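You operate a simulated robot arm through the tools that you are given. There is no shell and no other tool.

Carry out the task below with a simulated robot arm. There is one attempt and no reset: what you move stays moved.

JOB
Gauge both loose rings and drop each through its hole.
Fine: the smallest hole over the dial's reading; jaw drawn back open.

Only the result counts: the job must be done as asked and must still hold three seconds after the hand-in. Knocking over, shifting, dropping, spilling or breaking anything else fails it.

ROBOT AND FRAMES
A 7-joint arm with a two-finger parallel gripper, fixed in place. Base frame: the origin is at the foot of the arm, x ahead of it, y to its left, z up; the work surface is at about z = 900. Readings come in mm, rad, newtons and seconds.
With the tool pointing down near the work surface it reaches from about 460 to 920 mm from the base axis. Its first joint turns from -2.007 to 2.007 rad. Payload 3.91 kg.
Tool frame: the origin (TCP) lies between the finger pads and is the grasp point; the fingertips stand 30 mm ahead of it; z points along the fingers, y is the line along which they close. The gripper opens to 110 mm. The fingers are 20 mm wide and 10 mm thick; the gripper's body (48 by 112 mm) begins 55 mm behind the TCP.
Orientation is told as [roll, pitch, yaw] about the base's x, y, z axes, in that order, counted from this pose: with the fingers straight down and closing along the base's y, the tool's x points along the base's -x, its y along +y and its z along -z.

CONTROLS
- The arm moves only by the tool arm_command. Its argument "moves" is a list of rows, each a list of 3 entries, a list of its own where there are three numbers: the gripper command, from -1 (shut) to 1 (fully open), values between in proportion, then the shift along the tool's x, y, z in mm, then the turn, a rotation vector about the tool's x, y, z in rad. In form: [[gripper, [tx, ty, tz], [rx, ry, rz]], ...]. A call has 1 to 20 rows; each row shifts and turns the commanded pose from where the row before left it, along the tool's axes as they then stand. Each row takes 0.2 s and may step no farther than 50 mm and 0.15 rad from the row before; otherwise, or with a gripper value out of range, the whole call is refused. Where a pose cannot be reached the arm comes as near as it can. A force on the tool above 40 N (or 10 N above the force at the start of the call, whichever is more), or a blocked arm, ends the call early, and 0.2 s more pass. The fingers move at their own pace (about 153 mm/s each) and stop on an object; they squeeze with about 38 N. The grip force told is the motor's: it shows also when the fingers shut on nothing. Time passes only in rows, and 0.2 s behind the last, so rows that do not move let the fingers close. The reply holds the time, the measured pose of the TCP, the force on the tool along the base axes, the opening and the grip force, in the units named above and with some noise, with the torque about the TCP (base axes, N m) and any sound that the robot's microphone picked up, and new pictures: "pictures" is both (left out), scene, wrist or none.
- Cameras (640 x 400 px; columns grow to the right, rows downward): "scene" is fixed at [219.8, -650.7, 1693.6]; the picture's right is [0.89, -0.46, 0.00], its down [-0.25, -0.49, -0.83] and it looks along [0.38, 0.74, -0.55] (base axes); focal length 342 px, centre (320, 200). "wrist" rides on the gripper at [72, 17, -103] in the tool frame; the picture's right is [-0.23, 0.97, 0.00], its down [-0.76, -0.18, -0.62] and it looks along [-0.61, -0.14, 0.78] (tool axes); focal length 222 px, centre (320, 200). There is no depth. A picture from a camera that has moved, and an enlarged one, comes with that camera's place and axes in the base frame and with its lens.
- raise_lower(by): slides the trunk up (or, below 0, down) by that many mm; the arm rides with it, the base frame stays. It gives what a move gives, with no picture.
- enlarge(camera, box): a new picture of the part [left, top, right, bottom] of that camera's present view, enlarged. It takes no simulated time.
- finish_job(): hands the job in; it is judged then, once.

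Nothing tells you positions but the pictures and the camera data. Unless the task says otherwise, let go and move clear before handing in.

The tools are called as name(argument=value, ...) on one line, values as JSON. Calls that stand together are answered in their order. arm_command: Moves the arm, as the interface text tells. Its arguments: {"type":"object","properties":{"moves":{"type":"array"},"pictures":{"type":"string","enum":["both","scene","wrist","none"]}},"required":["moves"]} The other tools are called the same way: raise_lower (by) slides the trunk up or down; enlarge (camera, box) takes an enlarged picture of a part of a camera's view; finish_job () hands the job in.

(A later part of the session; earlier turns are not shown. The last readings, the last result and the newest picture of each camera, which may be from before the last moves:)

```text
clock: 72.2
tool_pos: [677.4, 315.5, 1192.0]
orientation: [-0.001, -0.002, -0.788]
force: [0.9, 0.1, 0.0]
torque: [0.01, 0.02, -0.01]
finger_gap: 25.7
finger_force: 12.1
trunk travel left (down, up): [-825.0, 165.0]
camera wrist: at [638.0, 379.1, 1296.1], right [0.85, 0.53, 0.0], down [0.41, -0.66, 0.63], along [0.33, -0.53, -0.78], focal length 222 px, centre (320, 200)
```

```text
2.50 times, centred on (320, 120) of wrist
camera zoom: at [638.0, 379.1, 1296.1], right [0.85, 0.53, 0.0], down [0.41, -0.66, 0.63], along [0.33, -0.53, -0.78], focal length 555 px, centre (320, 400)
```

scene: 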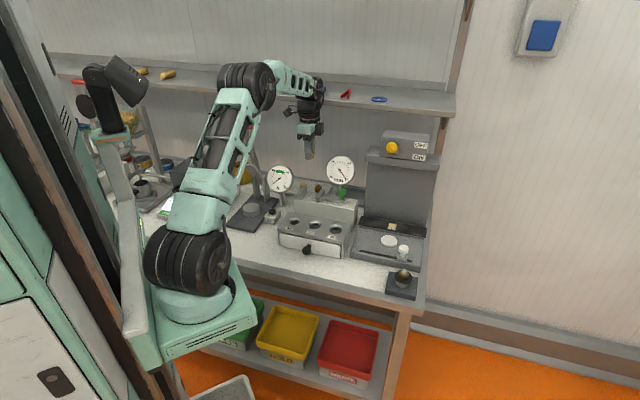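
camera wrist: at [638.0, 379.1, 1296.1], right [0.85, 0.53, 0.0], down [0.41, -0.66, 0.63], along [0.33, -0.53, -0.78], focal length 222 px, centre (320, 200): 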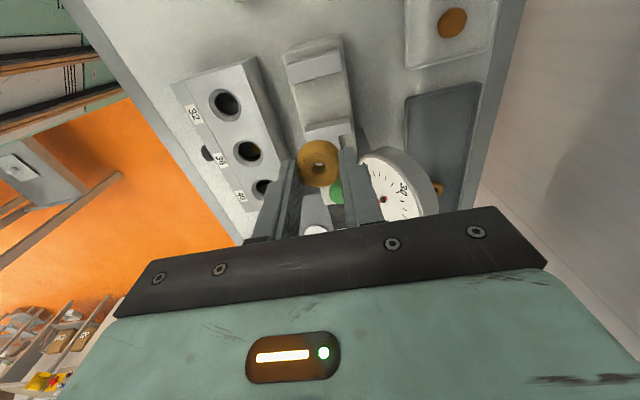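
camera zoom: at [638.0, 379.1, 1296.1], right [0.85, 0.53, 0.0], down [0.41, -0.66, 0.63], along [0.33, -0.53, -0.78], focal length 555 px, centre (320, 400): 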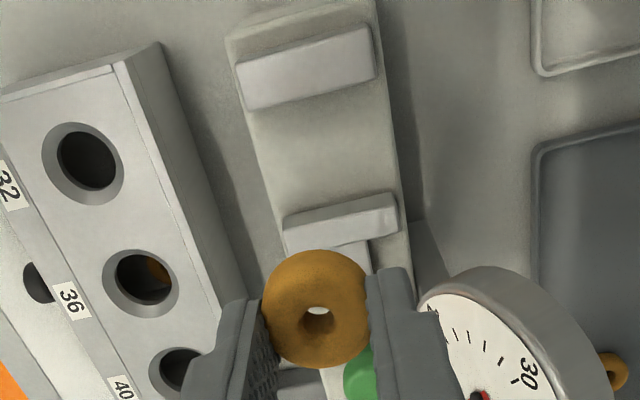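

arm_command(moves=[[-1, [3, 1, 35], [0, 0, 0]], [-1, [0, 0, 35], [0, 0, 0]], [-1, [0, 0, 35], [0, 0, 0]], [-1, [0, 0, 30], [0, 0, 0]], [-1, [0, 0, 0], [0, 0, 0]]], pictures="both")

enlarge(camera="wrist", box=[240, 70, 400, 230])

enlarge(camera="scene", box=[290, 140, 370, 210])

```text
clock: 73.4
tool_pos: [676.4, 317.4, 1059.6]
orientation: [0.0, -0.002, -0.788]
force: [-0.8, -0.3, 0.2]
torque: [-0.01, 0.01, 0.02]
finger_gap: 25.4
finger_force: 11.9
trunk travel left (down, up): [-825.0, 165.0]
camera wrist: at [636.5, 381.2, 1162.0], right [0.85, 0.53, 0.0], down [0.41, -0.66, 0.62], along [0.33, -0.53, -0.78], focal length 222 px, centre (320, 200)
```

scene: 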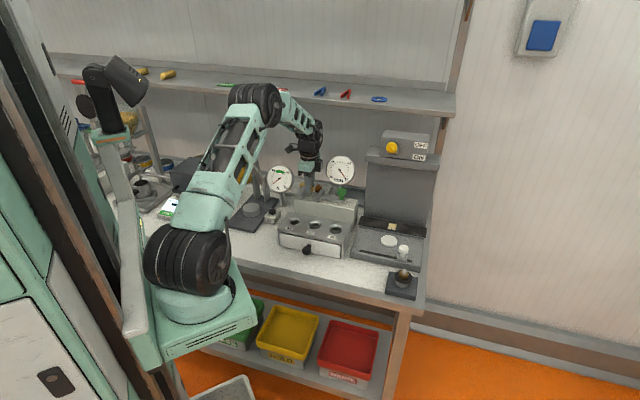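
wrist: 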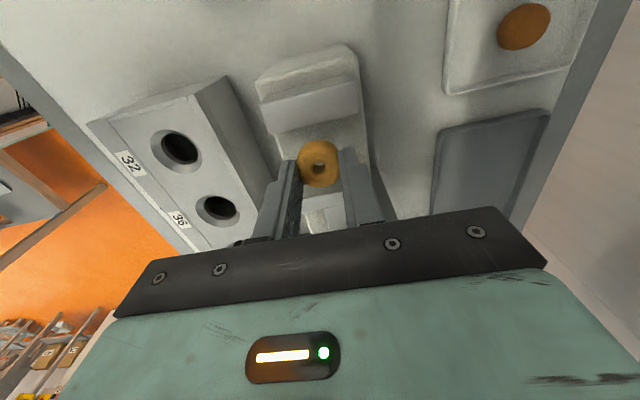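

```text
2.50 times, centred on (320, 150) of wrist
camera zoom: at [636.5, 381.2, 1162.0], right [0.85, 0.53, 0.0], down [0.41, -0.66, 0.62], along [0.33, -0.53, -0.78], focal length 555 px, centre (320, 325)
```

zoom: 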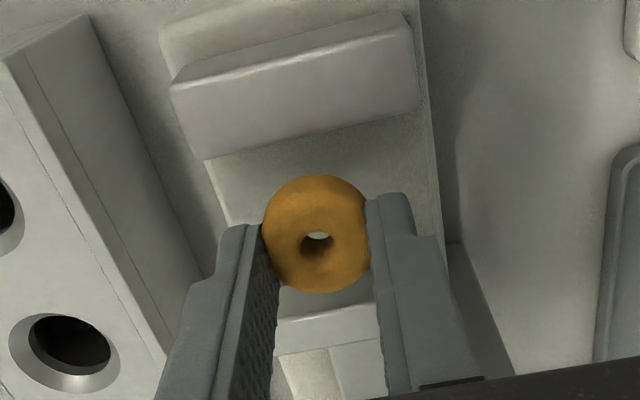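

```text
5.71 times, centred on (330, 175) of scene
camera zoom: at [219.8, -650.7, 1693.6], right [0.89, -0.46, 0.0], down [-0.25, -0.49, -0.83], along [0.38, 0.74, -0.55], focal length 1957 px, centre (263, 343)
```

zoom: 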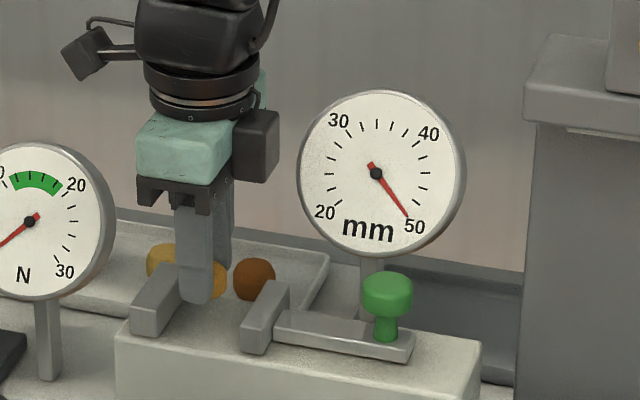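

arm_command(moves=[[-1, [0, 0, 12], [0, 0, 0]], [-1, [0, 0, 8], [0, 0, 0]], [-1, [0, 0, 4], [0, 0, 0]], [-1, [0, 0, 0], [0, 0, 0]]], pictures="none")

```text
clock: 74.4
tool_pos: [676.2, 317.2, 1034.5]
orientation: [-0.001, -0.003, -0.789]
force: [0.1, -0.2, -0.1]
torque: [0.0, 0.01, 0.02]
finger_gap: 25.8
finger_force: 11.8
trunk travel left (down, up): [-825.0, 165.0]
```

arm_command(moves=[[-1, [0, 0, 1.5], [0, 0, 0]], [-1, [0, 0, 0], [0, 0, 0]]], pictures="none")

```text
clock: 75.0
tool_pos: [675.8, 318.6, 1032.8]
orientation: [0.001, -0.005, -0.788]
force: [0.9, 1.7, 5.4]
torque: [0.1, -0.09, 0.01]
finger_gap: 25.8
finger_force: 11.9
trunk travel left (down, up): [-825.0, 165.0]
```

arm_command(moves=[[-1, [0, 0, -0.5], [0, 0, 0]], [0.0, [0, 0, 0], [0, 0, 0]], [0.0, [0, 0, 0], [0, 0, 0]], [0.0, [0, 0, -10], [0, 0, 0]], [0.0, [0, 0, -20], [0, 0, 0]], [0.0, [0, 0, -30], [0, 0, 0]], [0.0, [0, 0, -40], [0, 0, 0]], [0.0, [0, 0, -40], [0, 0, 0]], [0.0, [0, 0, -30], [0, 0, 0]]], pictures="both")

enlarge(camera="scene", box=[290, 160, 360, 210])

enlarge(camera="wrist", box=[240, 30, 400, 190])

```text
clock: 77.0
tool_pos: [674.3, 318.2, 1203.2]
orientation: [0.001, -0.004, -0.789]
force: [-0.1, -0.3, 0.1]
torque: [-0.01, -0.01, -0.04]
finger_gap: 54.9
finger_force: 0.1
trunk travel left (down, up): [-825.0, 165.0]
camera wrist: at [635.3, 380.7, 1307.0], right [0.85, 0.53, 0.0], down [0.41, -0.66, 0.63], along [0.33, -0.53, -0.78], focal length 222 px, centre (320, 200)
```

scene: 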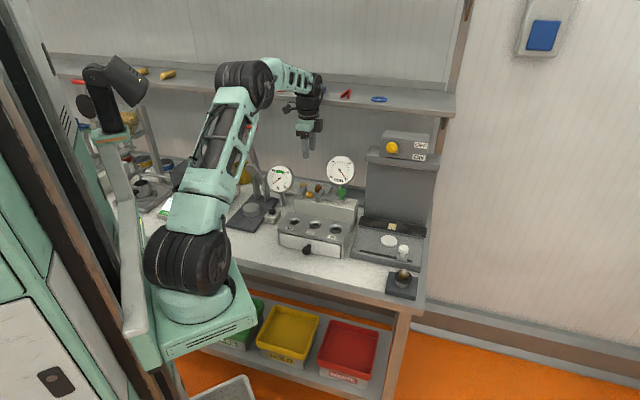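
wrist: 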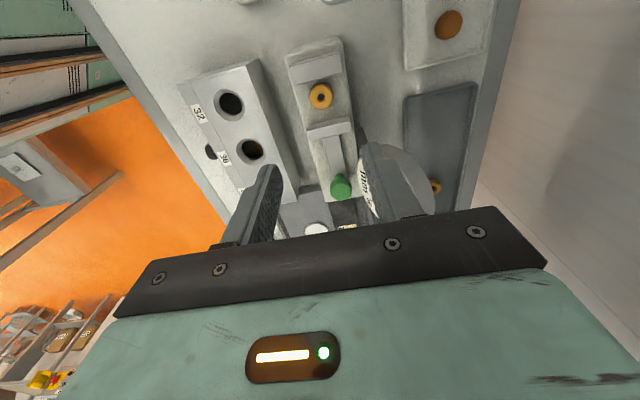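

```text
8.00 times, centred on (325, 185) of scene
camera zoom: at [219.8, -650.7, 1693.6], right [0.89, -0.46, 0.0], down [-0.25, -0.49, -0.83], along [0.38, 0.74, -0.55], focal length 2739 px, centre (280, 320)
```

zoom: 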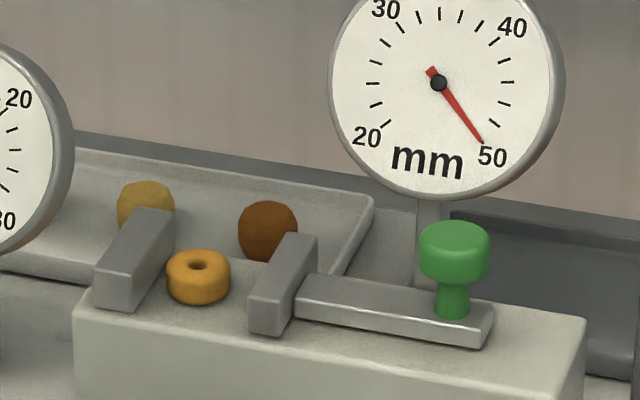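

```text
2.50 times, centred on (320, 110) of wrist
camera zoom: at [635.3, 380.7, 1307.0], right [0.85, 0.53, 0.0], down [0.41, -0.66, 0.63], along [0.33, -0.53, -0.78], focal length 555 px, centre (320, 425)
```

zoom: 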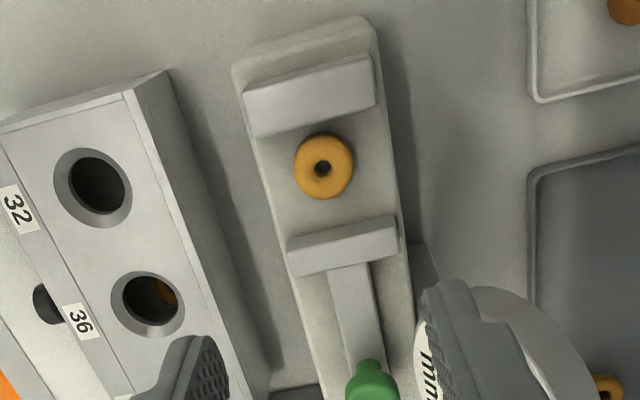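

The second ring stands between the jaws. I'll back away from the shelf, then turn and tilt the hand as before for the knob.

arm_command(moves=[[0.27, [-31, -15, 0], [0, 0, 0]], [0.27, [-31, -15, 0], [0, 0, 0]], [0.27, [-31, -15, 0], [0, 0, 0]], [0.27, [-31.5, -14.5, 0], [0, 0, 0]], [0.27, [0, 0, -48], [0, 0, 0]], [0.27, [0, 0, 0], [0, 0, -0.149]], [0.27, [0, 0, 0], [0, 0, -0.149]], [0.27, [0, 0, 0], [0, 0, -0.149]], [0.27, [0, 0, 0], [0, 0, -0.149]], [0.27, [0, 0, 0], [0, 0, -0.149]], [0.27, [0, 0, 0], [0, 0, -0.149]], [0.27, [0, 0, 0], [0, 0, -0.149]], [0.27, [0, 0, 0], [0, 0, -0.149]], [0.27, [0, 0, 0], [0, 0, -0.149]], [0.27, [0, 0, 0], [0, 0, -0.149]], [0.27, [0, 0, 0], [0, 0, -0.084]], [0.27, [0, 0, 0], [0, -0.115, 0]], [0.27, [0, 0, 0], [0, -0.115, 0]], [0.27, [0, 0, 0], [0, -0.115, 0]]], pictures="both")

enlarge(camera="wrist", box=[240, 20, 480, 200])

```text
clock: 81.0
tool_pos: [721.3, 188.4, 1251.0]
orientation: [-0.003, -0.348, 0.787]
force: [0.5, 0.5, 0.4]
torque: [0.01, -0.03, 0.01]
finger_gap: 69.8
finger_force: 0.1
trunk travel left (down, up): [-825.0, 165.0]
camera wrist: at [636.0, 126.9, 1324.3], right [-0.54, 0.84, 0.07], down [0.48, 0.23, 0.85], along [0.69, 0.49, -0.53], focal length 222 px, centre (320, 200)
```

scene: 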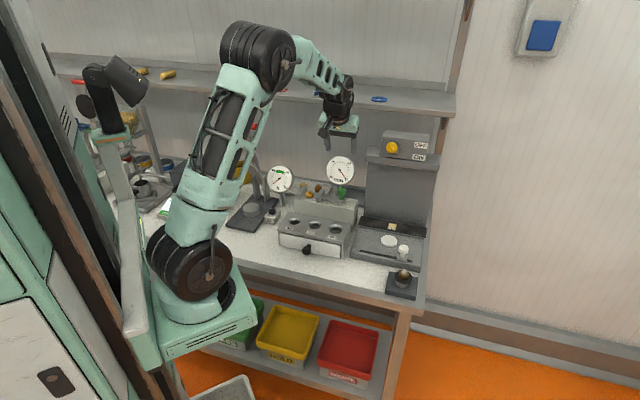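
wrist: 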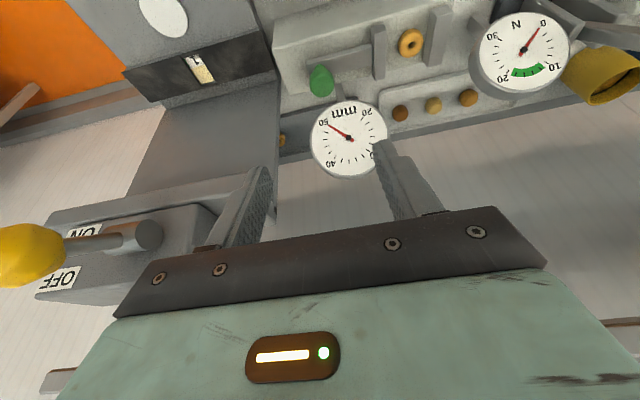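

```text
2.22 times, centred on (360, 110) of wrist
camera zoom: at [636.0, 126.9, 1324.3], right [-0.54, 0.84, 0.07], down [0.48, 0.23, 0.85], along [0.69, 0.49, -0.53], focal length 494 px, centre (231, 400)
```

zoom: 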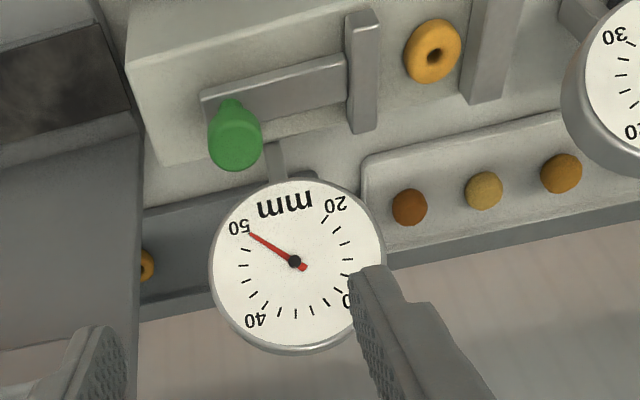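

arm_command(moves=[[0.27, [-1, 3.7, 38], [0, 0, 0]], [0.27, [-1, 0, 38], [0, 0, 0]], [0.27, [-1, 0, 38], [0, 0, 0]], [0.27, [0, 0, 30], [0, 0, 0]], [0.27, [5.4, 0, 18], [0, 0, 0]], [0.27, [5.4, 0, 18], [0, 0, 0]], [0.27, [0, 0, 0], [0, 0, 0]]], pictures="wrist")

enlarge(camera="wrist", box=[220, 80, 420, 240])

```text
clock: 82.6
tool_pos: [757.7, 227.5, 1079.2]
orientation: [-0.003, -0.345, 0.787]
force: [0.0, 0.3, 0.0]
torque: [0.01, -0.02, 0.01]
finger_gap: 69.8
finger_force: 0.0
trunk travel left (down, up): [-825.0, 165.0]
camera wrist: at [671.0, 166.9, 1151.9], right [-0.54, 0.84, 0.07], down [0.48, 0.23, 0.84], along [0.69, 0.49, -0.53], focal length 222 px, centre (320, 200)
```

wrist: 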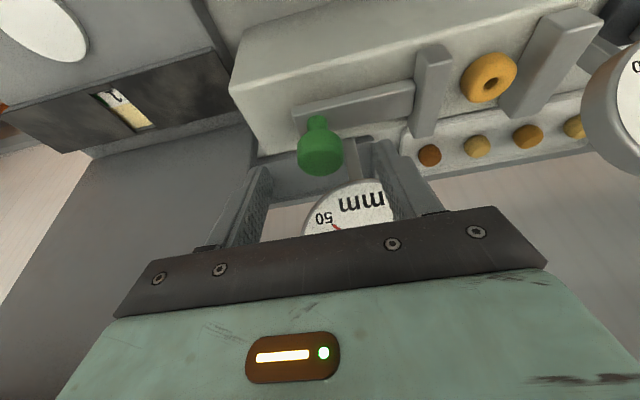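

```text
2.50 times, centred on (320, 160) of wrist
camera zoom: at [671.0, 166.9, 1151.9], right [-0.54, 0.84, 0.07], down [0.48, 0.23, 0.84], along [0.69, 0.49, -0.53], focal length 555 px, centre (320, 300)
```

zoom: 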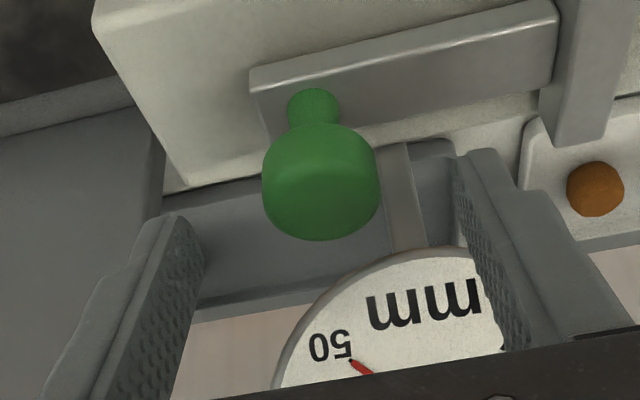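

arm_command(moves=[[0.27, [5.4, 0, 18], [0, 0, 0]], [0.27, [0, 0, 0], [0, 0, 0]], [-1, [0, 0, 0], [0, 0, 0]], [-1, [0, 0, 0], [0, 0, 0]], [-1, [0, 0, 0], [0, 0, 0]], [-1, [0.1, 4, 0.15], [0, 0, 0]], [-1, [0.1, 4, 0.15], [0, 0, 0]], [-1, [0.1, 4, 0.15], [0, 0, 0]], [-1, [0.1, 4, 0.15], [0, 0, 0]], [-1, [0, 0, 0], [0, 0, 0]]], pictures="wrist")

enlarge(camera="wrist", box=[380, 30, 560, 150])

```text
clock: 84.8
tool_pos: [747.7, 240.9, 1060.3]
orientation: [-0.002, -0.347, 0.786]
force: [3.9, 2.7, 4.0]
torque: [0.01, -0.01, -0.01]
finger_gap: 30.9
finger_force: 45.2
trunk travel left (down, up): [-825.0, 165.0]
camera wrist: at [661.0, 179.1, 1133.6], right [-0.54, 0.84, 0.07], down [0.48, 0.23, 0.85], along [0.69, 0.49, -0.53], focal length 222 px, centre (320, 200)
```

wrist: 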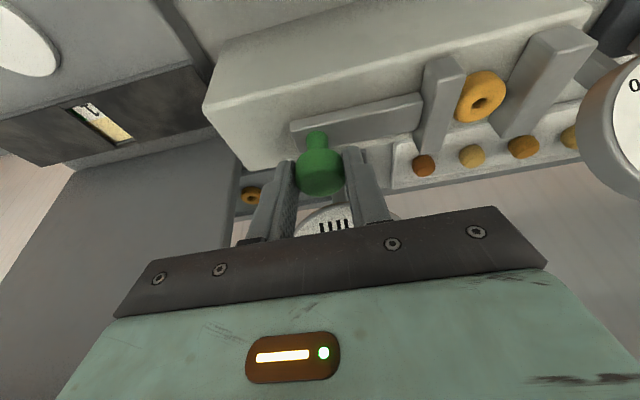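

```text
3.33 times, centred on (470, 90) of wrist
camera zoom: at [661.0, 179.1, 1133.6], right [-0.54, 0.84, 0.07], down [0.48, 0.23, 0.85], along [0.69, 0.49, -0.53], focal length 740 px, centre (-180, 567)
```

zoom: 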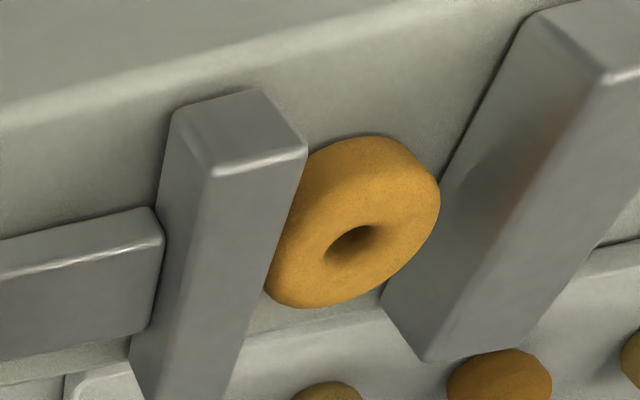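

arm_command(moves=[[-1, [-0.2, 3, -0.2], [0, 0, 0]], [-1, [0, 0, 0], [0, 0, 0]]], pictures="none")

enlarge(camera="wrist", box=[380, 30, 560, 150])

```text
clock: 85.4
tool_pos: [744.9, 243.0, 1059.8]
orientation: [-0.002, -0.344, 0.788]
force: [3.6, 3.5, 3.5]
torque: [0.27, -0.3, -0.03]
finger_gap: 30.9
finger_force: 44.9
trunk travel left (down, up): [-825.0, 165.0]
```

```text
3.33 times, centred on (470, 90) of wrist
camera zoom: at [658.7, 181.4, 1133.7], right [-0.54, 0.84, 0.07], down [0.48, 0.23, 0.84], along [0.69, 0.49, -0.53], focal length 740 px, centre (-180, 567)
```

zoom: 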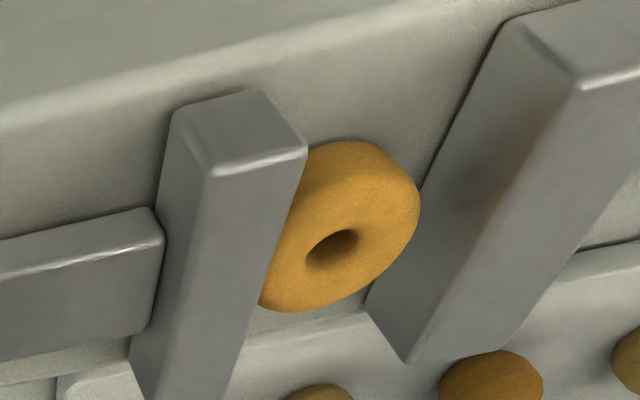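

arm_command(moves=[[-1, [-0.4, 2, -0.2], [0, 0, 0]], [-1, [0, 0, 0], [0, 0, 0]]], pictures="none")

enlarge(camera="wrist", box=[380, 30, 560, 150])

```text
clock: 86.0
tool_pos: [742.9, 244.3, 1060.8]
orientation: [-0.004, -0.342, 0.787]
force: [3.2, 3.1, 1.8]
torque: [0.21, -0.29, 0.02]
finger_gap: 31.0
finger_force: 45.7
trunk travel left (down, up): [-825.0, 165.0]
```

```text
3.33 times, centred on (470, 90) of wrist
camera zoom: at [657.3, 183.0, 1133.8], right [-0.54, 0.84, 0.07], down [0.48, 0.23, 0.84], along [0.69, 0.49, -0.53], focal length 740 px, centre (-180, 567)
```

zoom: 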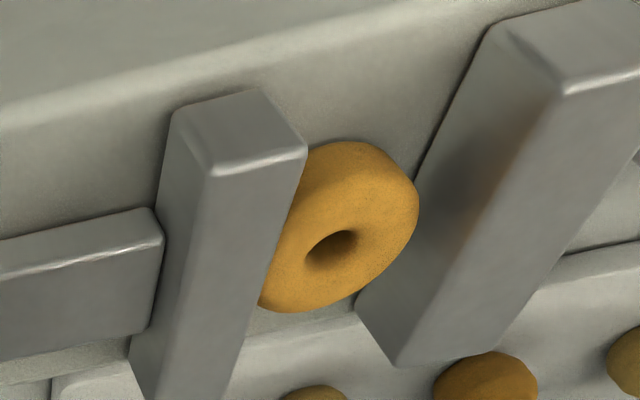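

arm_command(moves=[[-1, [-0.2, 1.5, 0], [0, 0, 0]], [-1, [0, 0, 0], [0, 0, 0]]], pictures="none")

enlarge(camera="wrist", box=[380, 30, 560, 150])

```text
clock: 86.6
tool_pos: [742.5, 244.9, 1060.2]
orientation: [-0.004, -0.343, 0.787]
force: [1.5, 1.7, 2.4]
torque: [-0.01, -0.01, -0.01]
finger_gap: 30.8
finger_force: 45.0
trunk travel left (down, up): [-825.0, 165.0]
```

```text
3.33 times, centred on (470, 90) of wrist
camera zoom: at [656.1, 184.1, 1133.8], right [-0.54, 0.84, 0.07], down [0.48, 0.23, 0.84], along [0.69, 0.49, -0.53], focal length 740 px, centre (-180, 567)
```

zoom: 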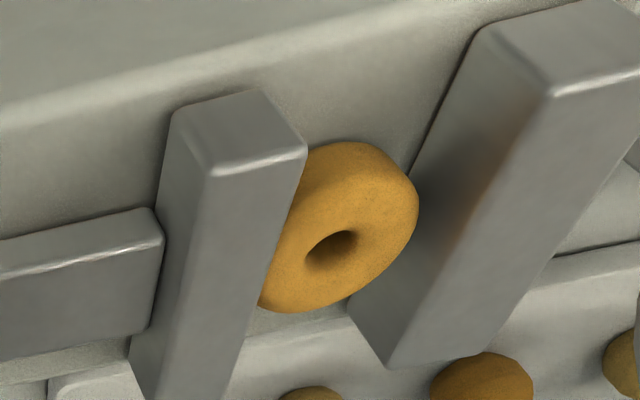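

arm_command(moves=[[-1, [0, 2, 0], [0, 0, 0]], [-1, [0, 0, 0], [0, 0, 0]]], pictures="none")

enlarge(camera="wrist", box=[380, 30, 560, 150])

```text
clock: 87.2
tool_pos: [740.3, 246.0, 1060.3]
orientation: [-0.004, -0.343, 0.788]
force: [-0.2, 0.0, 2.5]
torque: [-0.05, 0.01, -0.03]
finger_gap: 30.8
finger_force: 45.0
trunk travel left (down, up): [-825.0, 165.0]
```

```text
3.33 times, centred on (470, 90) of wrist
camera zoom: at [654.8, 185.5, 1133.8], right [-0.54, 0.84, 0.07], down [0.48, 0.23, 0.84], along [0.69, 0.49, -0.53], focal length 740 px, centre (-180, 567)
```

zoom: 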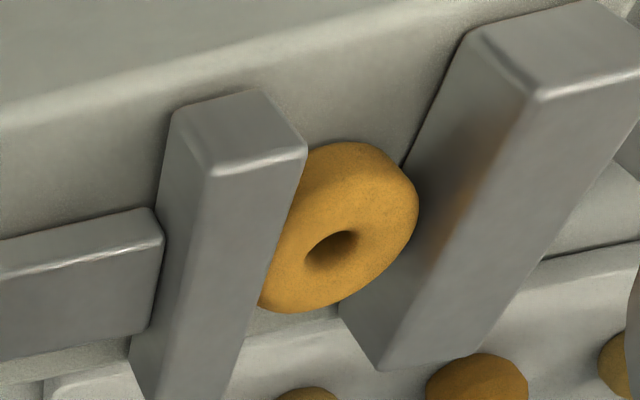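

arm_command(moves=[[-1, [0, 1.5, 0], [0, 0, 0]], [-1, [0, 0, 0], [0, 0, 0]]], pictures="none")

enlarge(camera="wrist", box=[380, 30, 560, 150])

```text
clock: 87.8
tool_pos: [739.9, 248.3, 1060.6]
orientation: [-0.003, -0.343, 0.786]
force: [-0.2, 0.4, 0.7]
torque: [-0.03, 0.0, -0.03]
finger_gap: 31.0
finger_force: 45.1
trunk travel left (down, up): [-825.0, 165.0]
```

```text
3.33 times, centred on (470, 90) of wrist
camera zoom: at [653.7, 186.5, 1133.7], right [-0.54, 0.84, 0.07], down [0.48, 0.23, 0.84], along [0.69, 0.49, -0.53], focal length 740 px, centre (-180, 567)
```

zoom: 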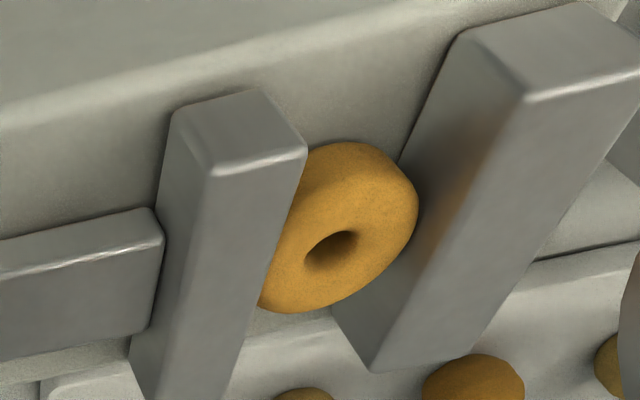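

arm_command(moves=[[-1, [0, 0.8, 0], [0, 0, 0]], [-1, [0, 0, 0], [0, 0, 0]]], pictures="none")

enlarge(camera="wrist", box=[380, 30, 560, 150])

```text
clock: 88.4
tool_pos: [739.4, 248.2, 1060.9]
orientation: [-0.003, -0.343, 0.787]
force: [1.6, -1.4, -2.9]
torque: [0.03, -0.16, -0.04]
finger_gap: 30.8
finger_force: 44.8
trunk travel left (down, up): [-825.0, 165.0]
```

```text
3.33 times, centred on (470, 90) of wrist
camera zoom: at [653.5, 186.7, 1133.8], right [-0.54, 0.84, 0.07], down [0.48, 0.23, 0.84], along [0.69, 0.49, -0.53], focal length 740 px, centre (-180, 567)
```

zoom: 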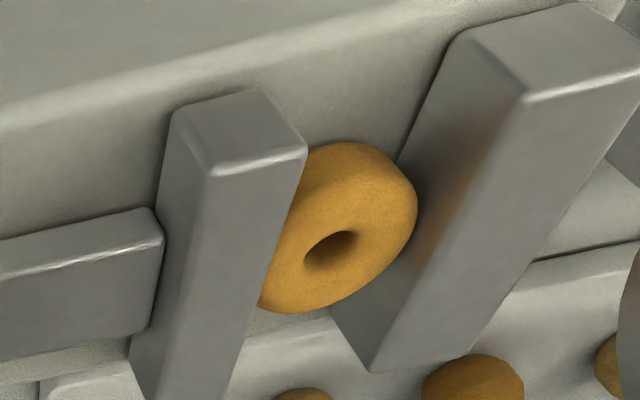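

arm_command(moves=[[-1, [0, 0.8, 0], [0, 0, 0]], [-1, [0, 0, 0], [0, 0, 0]]], pictures="none")

enlarge(camera="wrist", box=[380, 30, 560, 150])

```text
clock: 89.0
tool_pos: [739.7, 248.8, 1060.5]
orientation: [-0.004, -0.343, 0.787]
force: [4.2, -3.1, -3.0]
torque: [-0.15, -0.03, -0.01]
finger_gap: 31.0
finger_force: 45.0
trunk travel left (down, up): [-825.0, 165.0]
```

```text
3.33 times, centred on (470, 90) of wrist
camera zoom: at [653.2, 187.0, 1133.8], right [-0.54, 0.84, 0.07], down [0.48, 0.23, 0.84], along [0.69, 0.49, -0.53], focal length 740 px, centre (-180, 567)
```

zoom: 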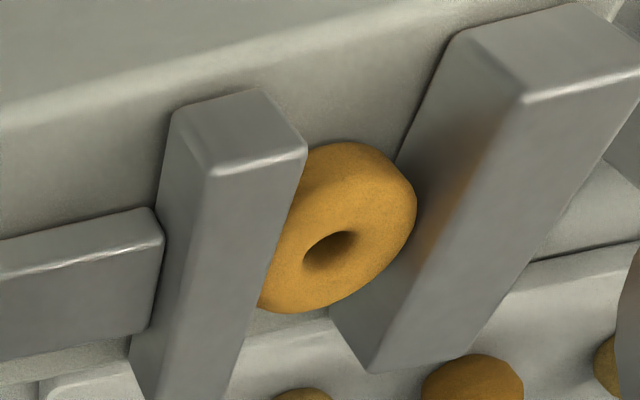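

arm_command(moves=[[-1, [0, 0.5, 0], [0, 0, 0]], [-1, [0, 0, 0], [0, 0, 0]], [0.27, [0, 0, 0], [0, 0, 0]], [0.27, [0, 0, 0], [0, 0, 0]], [0.27, [-5.4, 0, -18], [0, 0, 0]], [0.27, [-5.4, 0, -18], [0, 0, 0]], [0.27, [-5.4, 0, -18], [0, 0, 0]], [0.27, [0, 0, -38], [0, 0, 0]], [0.27, [0, 0, -38], [0, 0, 0]]], pictures="both")

enlarge(camera="wrist", box=[250, 90, 410, 220])

enlarge(camera="scene", box=[290, 140, 380, 220])

```text
clock: 91.0
tool_pos: [719.4, 229.2, 1187.8]
orientation: [-0.002, -0.344, 0.786]
force: [0.1, 0.8, 0.0]
torque: [-0.02, 0.02, -0.04]
finger_gap: 70.1
finger_force: 0.1
trunk travel left (down, up): [-825.0, 165.0]
camera wrist: at [632.8, 168.2, 1261.0], right [-0.54, 0.84, 0.07], down [0.48, 0.23, 0.84], along [0.69, 0.49, -0.53], focal length 222 px, centre (320, 200)
```

scene: 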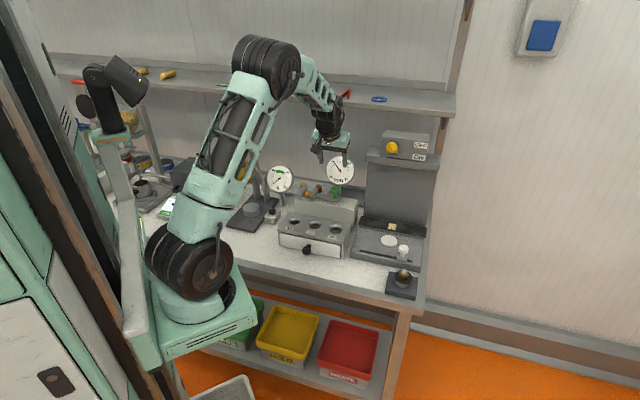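
wrist: 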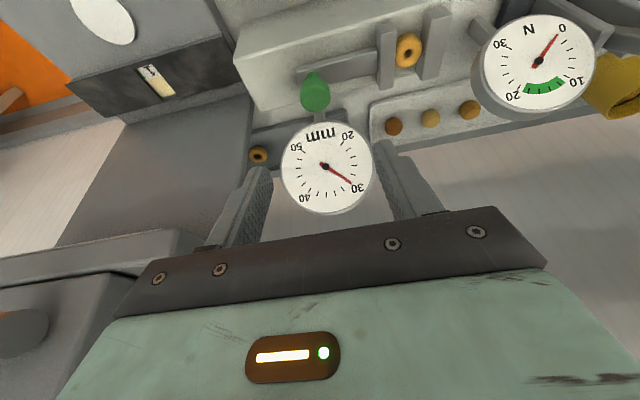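

```text
3.08 times, centred on (330, 155) of wrist
camera zoom: at [632.8, 168.2, 1261.0], right [-0.54, 0.84, 0.07], down [0.48, 0.23, 0.84], along [0.69, 0.49, -0.53], focal length 684 px, centre (289, 338)
```

zoom: 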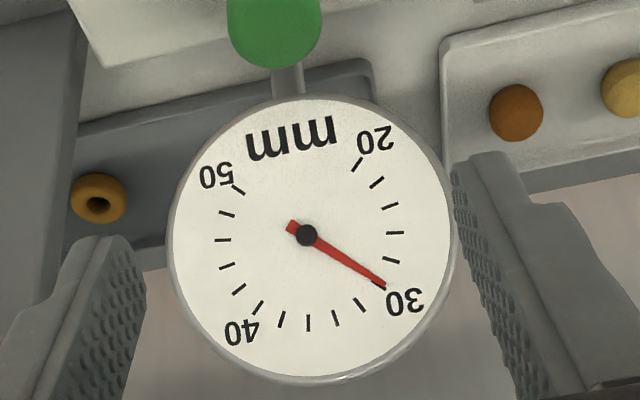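

```text
5.00 times, centred on (335, 180) of scene
camera zoom: at [219.8, -650.7, 1693.6], right [0.89, -0.46, 0.0], down [-0.25, -0.49, -0.83], along [0.38, 0.74, -0.55], focal length 1712 px, centre (245, 300)
```

zoom: 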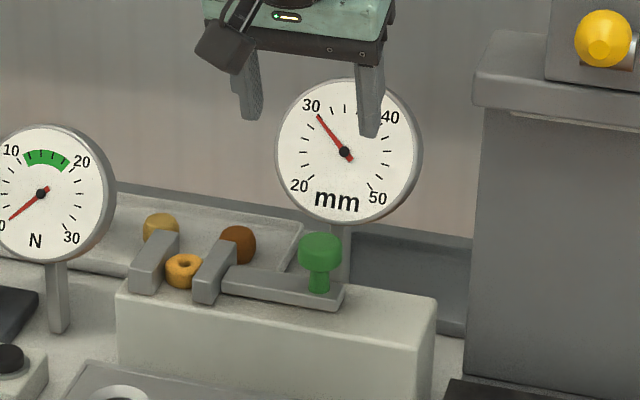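

The dial reads about 30 mm, so this ring goes through the 32 hole. I'm returning to the knob to draw the jaw back open.

arm_command(moves=[[0.27, [0, 0, 38], [0, 0, 0]], [0.27, [0, 0, 38], [0, 0, 0]], [0.27, [5.4, 0, 18], [0, 0, 0]], [0.27, [5.4, 0, 18], [0, 0, 0]], [0.27, [5.4, 0, 18], [0, 0, 0]], [0.27, [0, 0, 0], [0, 0, 0]], [-1, [0, 0, 0], [0, 0, 0]], [-1, [0, 0, 0], [0, 0, 0]], [-1, [0, 0, 0], [0, 0, 0]], [-1, [0, -3, 0], [0, 0, 0]], [-1, [0, -4, 0], [0, 0, 0]], [-1, [0, -4, 0], [0, 0, 0]], [-1, [0, -4, 0], [0, 0, 0]], [-1, [0, 0, 0], [0, 0, 0]]], pictures="wrist")

```text
clock: 94.0
tool_pos: [748.3, 239.3, 1060.7]
orientation: [-0.002, -0.344, 0.788]
force: [2.9, 4.3, -7.3]
torque: [0.05, -0.02, 0.12]
finger_gap: 30.8
finger_force: 44.9
trunk travel left (down, up): [-825.0, 165.0]
camera wrist: at [663.2, 178.0, 1133.4], right [-0.54, 0.84, 0.07], down [0.48, 0.23, 0.84], along [0.69, 0.49, -0.53], focal length 222 px, centre (320, 200)
```

wrist: 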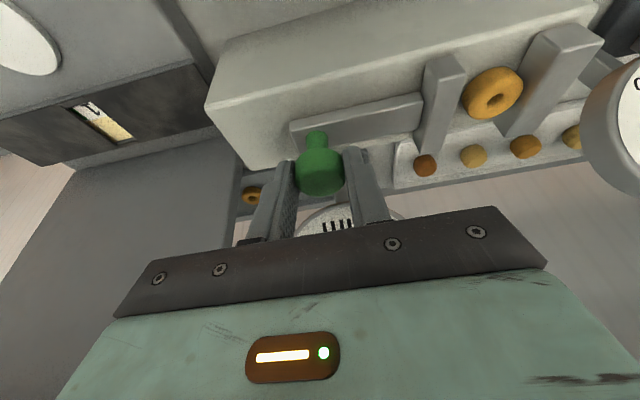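

arm_command(moves=[[-1, [-0.3, -4, 0.3], [0, 0, 0]], [-1, [0, -4, 0], [0, 0, 0]], [-1, [0, -2.5, 0], [0, 0, 0]], [-1, [0, 0, 0], [0, 0, 0]]], pictures="wrist")

```text
clock: 95.0
tool_pos: [757.0, 231.0, 1059.7]
orientation: [-0.004, -0.344, 0.786]
force: [0.5, 0.5, -7.4]
torque: [-0.1, 0.06, -0.04]
finger_gap: 30.8
finger_force: 45.0
trunk travel left (down, up): [-825.0, 165.0]
camera wrist: at [671.2, 170.1, 1133.5], right [-0.54, 0.84, 0.07], down [0.48, 0.23, 0.84], along [0.69, 0.49, -0.53], focal length 222 px, centre (320, 200)
```

wrist: 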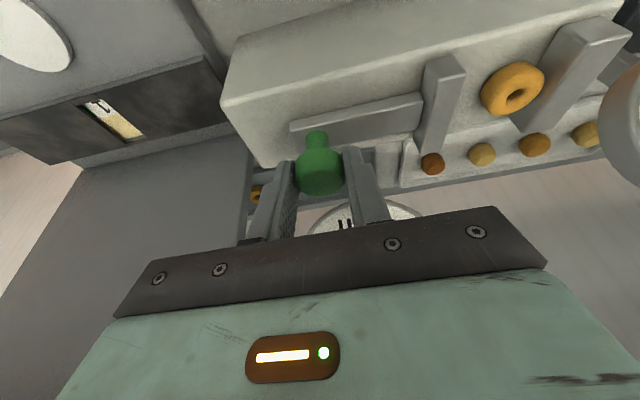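

arm_command(moves=[[-1, [0, -1, 0], [0, 0, 0]], [-1, [0, 0, 0], [0, 0, 0]]], pictures="none")

```text
clock: 95.6
tool_pos: [756.9, 230.9, 1059.5]
orientation: [-0.003, -0.342, 0.786]
force: [-0.5, 0.7, -9.0]
torque: [-0.02, 0.08, -0.01]
finger_gap: 30.8
finger_force: 44.9
trunk travel left (down, up): [-825.0, 165.0]
```

arm_command(moves=[[-1, [0.1, -1, 0.3], [0, 0, 0]], [-1, [0, 0, 0], [0, 0, 0]]], pictures="none")

```text
clock: 96.2
tool_pos: [758.9, 230.1, 1059.9]
orientation: [-0.004, -0.344, 0.786]
force: [-0.2, 0.4, -6.2]
torque: [-0.13, 0.16, 0.06]
finger_gap: 30.8
finger_force: 44.3
trunk travel left (down, up): [-825.0, 165.0]
```

arm_command(moves=[[0.27, [0, 0, 0], [0, 0, 0]], [0.27, [0, 0, 0], [0, 0, 0]], [0.27, [-5.4, 0, -18], [0, 0, 0]], [0.27, [-5.4, 0, -18], [0, 0, 0]], [0.27, [-5.4, 0, -18], [0, 0, 0]], [0.27, [0, 0, -30], [0, 0, 0]], [0.27, [1, 0, -38], [0, 0, 0]], [0.27, [1, 0, -38], [0, 0, 0]], [0.27, [1, 0, -38], [0, 0, 0]], [0.27, [0, 0, 0], [0, 0, 0]]], pictures="both")

enlarge(camera="scene", box=[290, 160, 360, 210])

enlarge(camera="wrist", box=[240, 20, 480, 200])

```text
clock: 98.4
tool_pos: [718.8, 192.1, 1251.3]
orientation: [-0.001, -0.345, 0.788]
force: [-0.1, 0.3, -0.1]
torque: [0.01, 0.0, 0.03]
finger_gap: 69.8
finger_force: 0.0
trunk travel left (down, up): [-825.0, 165.0]
camera wrist: at [633.5, 130.7, 1324.8], right [-0.54, 0.84, 0.07], down [0.48, 0.23, 0.84], along [0.69, 0.49, -0.53], focal length 222 px, centre (320, 200)
```

scene: 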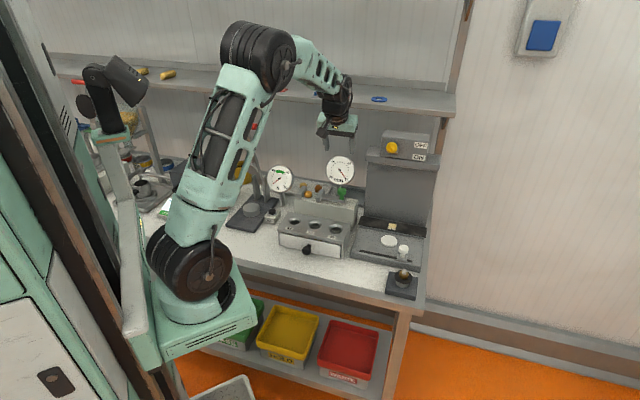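
wrist: 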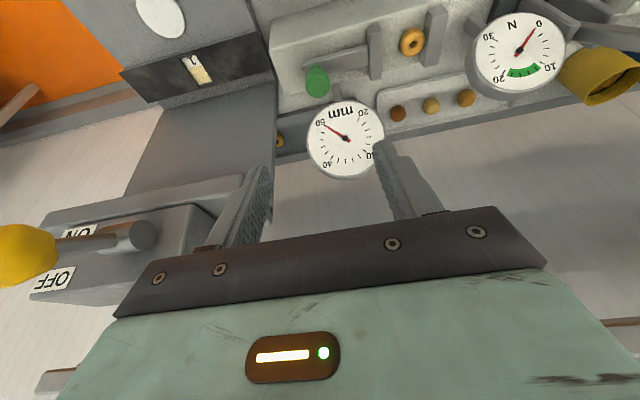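

```text
8.00 times, centred on (325, 185) of scene
camera zoom: at [219.8, -650.7, 1693.6], right [0.89, -0.46, 0.0], down [-0.25, -0.49, -0.83], along [0.38, 0.74, -0.55], focal length 2739 px, centre (280, 320)
```

zoom: 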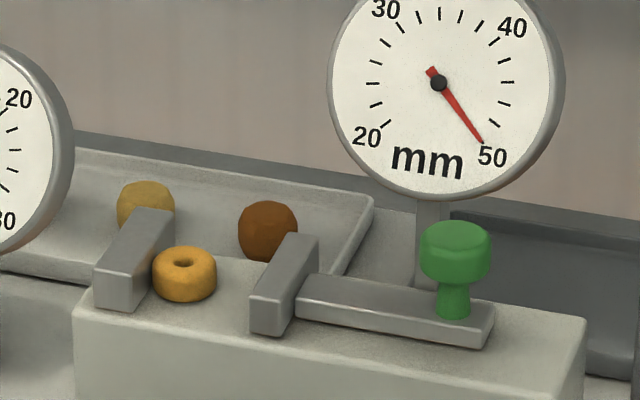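

```text
2.22 times, centred on (360, 110) of wrist
camera zoom: at [633.5, 130.7, 1324.8], right [-0.54, 0.84, 0.07], down [0.48, 0.23, 0.84], along [0.69, 0.49, -0.53], focal length 494 px, centre (231, 400)
```

zoom: 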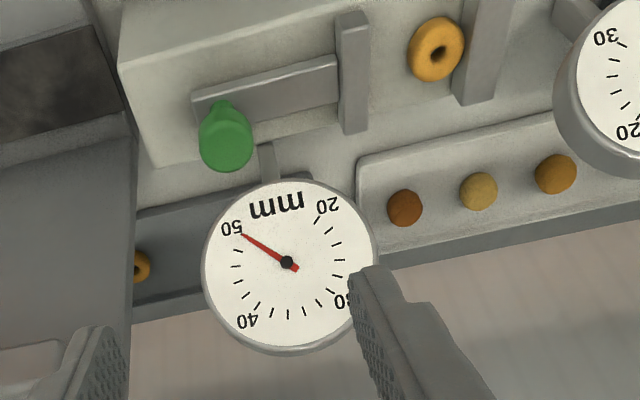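

The dial is back past 50, so the jaw is open. I'll straighten and turn the hand again to collect the ring.

arm_command(moves=[[0.0, [0, 0, 0], [0, 0.115, 0]], [0.0, [0, 0, 0], [0, 0.115, 0]], [0.0, [0, 0, 0], [0, 0.114, 0]], [0.0, [0, 0, 0], [0, 0, 0.149]], [0.0, [0, 0, 0], [0, 0, 0.149]], [0.0, [0, 0, 0], [0, 0, 0.149]], [0.0, [0, 0, 0], [0, 0, 0.149]], [0.0, [0, 0, 0], [0, 0, 0.149]], [0.0, [0, 0, 0], [0, 0, 0.149]], [0.0, [0, 0, 0], [0, 0, 0.149]], [0.0, [0, 0, 0], [0, 0, 0.149]], [0.0, [0, 0, 0], [0, 0, 0.149]], [0.0, [0, 0, 0], [0, 0, 0.149]], [0.0, [0, 0, 0], [0, 0, 0.084]], [0.0, [0, 0, 45], [0, 0, 0]], [0.0, [31, 15, 0], [0, 0, 0]], [0.0, [31, 15, 0], [0, 0, 0]], [0.0, [31, 15, 0], [0, 0, 0]], [0.0, [31.7, 14.4, 0], [0, 0, 0]], [0.0, [0, 0, 15], [0, 0, 0]]], pictures="wrist")

enlarge(camera="wrist", box=[240, 30, 400, 190])

```text
clock: 102.6
tool_pos: [673.1, 322.2, 1192.0]
orientation: [0.001, -0.003, -0.789]
force: [0.6, -0.9, -0.3]
torque: [0.03, 0.02, -0.01]
finger_gap: 54.9
finger_force: 0.1
trunk travel left (down, up): [-825.0, 165.0]
camera wrist: at [632.8, 384.8, 1295.0], right [0.85, 0.53, 0.0], down [0.41, -0.66, 0.63], along [0.33, -0.53, -0.78], focal length 222 px, centre (320, 200)
```

wrist: 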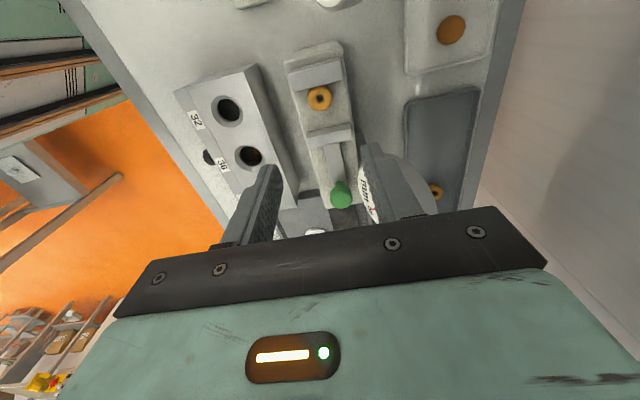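

```text
2.50 times, centred on (320, 110) of wrist
camera zoom: at [632.8, 384.8, 1295.0], right [0.85, 0.53, 0.0], down [0.41, -0.66, 0.63], along [0.33, -0.53, -0.78], focal length 555 px, centre (320, 425)
```

zoom: 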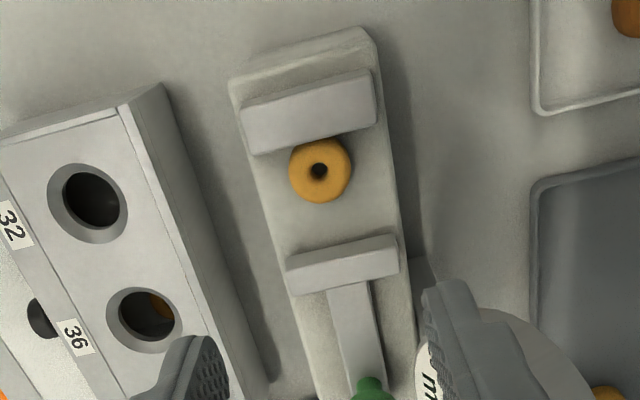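

arm_command(moves=[[0.0, [-1.7, 0, 35], [0, 0, 0]], [0.0, [0, 0, 35], [0, 0, 0]], [0.0, [0, 0, 35], [0, 0, 0]], [0.0, [0, 0, 20], [0, 0, 0]], [0.0, [0, 0, 0], [0, 0, 0]]], pictures="wrist")

enlarge(camera="wrist", box=[240, 70, 400, 230])

```text
clock: 103.8
tool_pos: [675.0, 320.5, 1064.6]
orientation: [0.001, -0.004, -0.788]
force: [1.1, 0.6, -0.1]
torque: [-0.01, 0.02, -0.01]
finger_gap: 55.1
finger_force: 0.1
trunk travel left (down, up): [-825.0, 165.0]
camera wrist: at [635.4, 383.2, 1168.6], right [0.85, 0.53, 0.0], down [0.41, -0.66, 0.63], along [0.33, -0.53, -0.78], focal length 222 px, centre (320, 200)
```

wrist: 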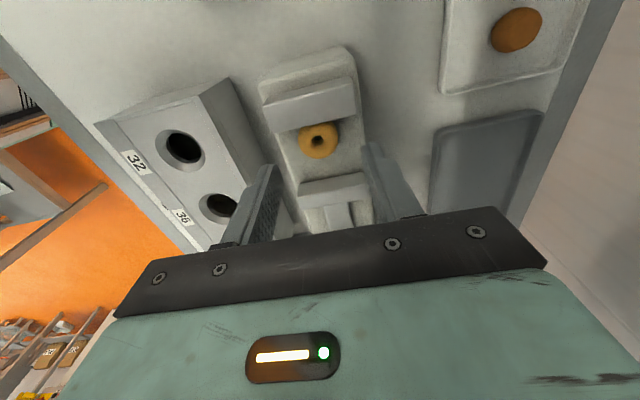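

```text
2.50 times, centred on (320, 150) of wrist
camera zoom: at [635.4, 383.2, 1168.6], right [0.85, 0.53, 0.0], down [0.41, -0.66, 0.63], along [0.33, -0.53, -0.78], focal length 555 px, centre (320, 325)
```

zoom: 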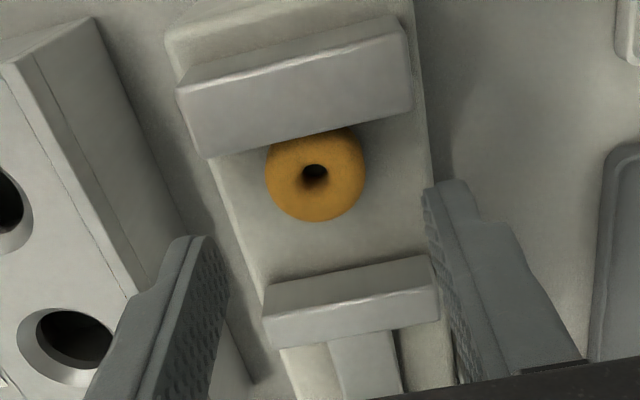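

arm_command(moves=[[0.0, [0, -0.8, 14], [0, 0, 0]], [0.0, [0, 0, 12], [0, 0, 0]], [0.0, [0, 0, 5], [0, 0, 0]], [0.0, [0, 0, 0], [0, 0, 0]]], pictures="wrist")

enlarge(camera="wrist", box=[240, 70, 400, 230])

```text
clock: 104.8
tool_pos: [675.3, 319.0, 1035.6]
orientation: [0.0, -0.004, -0.788]
force: [0.7, -0.2, -0.6]
torque: [0.0, 0.03, -0.01]
finger_gap: 55.2
finger_force: 0.0
trunk travel left (down, up): [-825.0, 165.0]
camera wrist: at [634.6, 382.8, 1137.9], right [0.85, 0.53, 0.0], down [0.41, -0.66, 0.62], along [0.33, -0.53, -0.78], focal length 222 px, centre (320, 200)
```

wrist: 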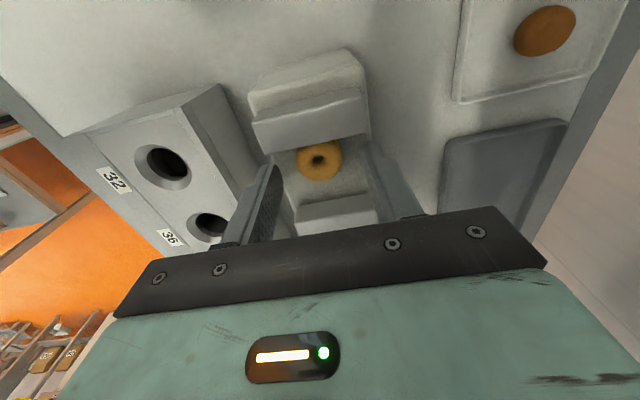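

```text
2.50 times, centred on (320, 150) of wrist
camera zoom: at [634.6, 382.8, 1137.9], right [0.85, 0.53, 0.0], down [0.41, -0.66, 0.62], along [0.33, -0.53, -0.78], focal length 555 px, centre (320, 325)
```

zoom: 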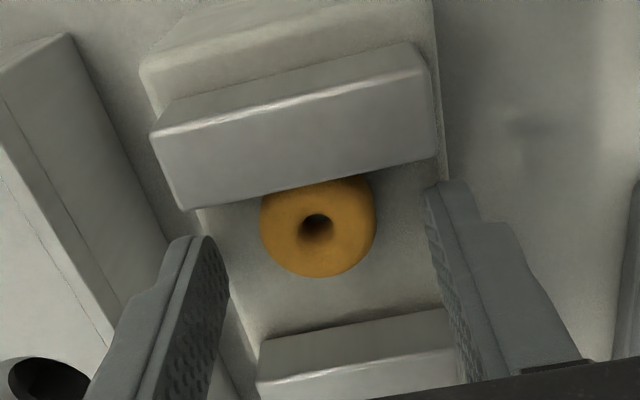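

arm_command(moves=[[0.0, [0, 0, 1.5], [0, 0, 0]], [0.0, [0, 0, 0], [0, 0, 0]], [-1, [0, 0, 0], [0, 0, 0]], [-1, [0, 0, 0], [0, 0, 0]], [-1, [0, 0, 0], [0, 0, 0]], [-1, [0, 0, -8], [0, 0, 0]], [-1, [0, 0, -20], [0, 0, 0]], [-1, [0, 0, -30], [0, 0, 0]], [-1, [0, 0, -30], [0, 0, 0]]], pictures="wrist")

enlarge(camera="wrist", box=[140, 70, 400, 230])

```text
clock: 106.8
tool_pos: [674.6, 321.0, 1122.3]
orientation: [0.001, -0.004, -0.789]
force: [-0.4, 0.3, -0.3]
torque: [-0.04, 0.0, -0.02]
finger_gap: 28.0
finger_force: 11.8
trunk travel left (down, up): [-825.0, 165.0]
camera wrist: at [634.5, 383.4, 1225.2], right [0.85, 0.53, 0.0], down [0.41, -0.66, 0.63], along [0.33, -0.53, -0.78], focal length 222 px, centre (320, 200)
```

wrist: 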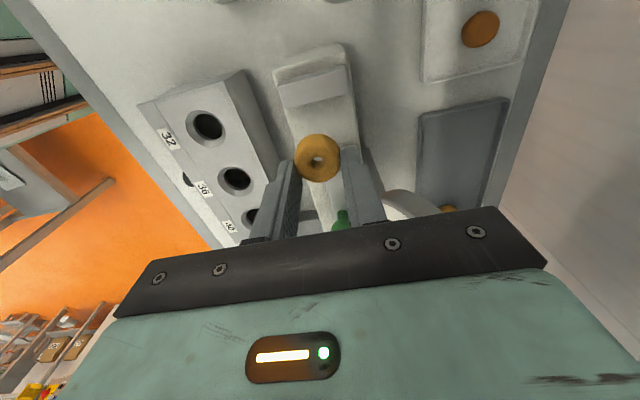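

```text
2.46 times, centred on (270, 150) of wrist
camera zoom: at [634.5, 383.4, 1225.2], right [0.85, 0.53, 0.0], down [0.41, -0.66, 0.63], along [0.33, -0.53, -0.78], focal length 547 px, centre (443, 323)
```

zoom: 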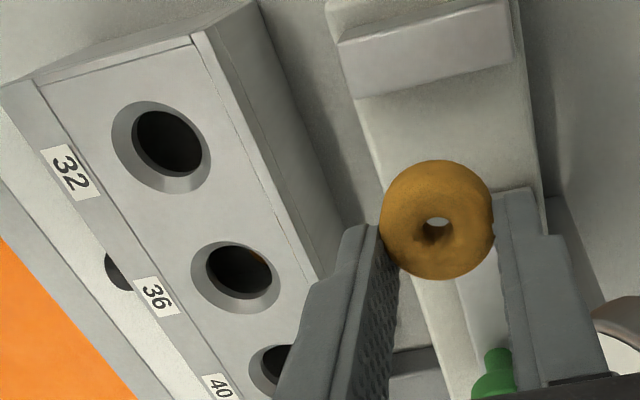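

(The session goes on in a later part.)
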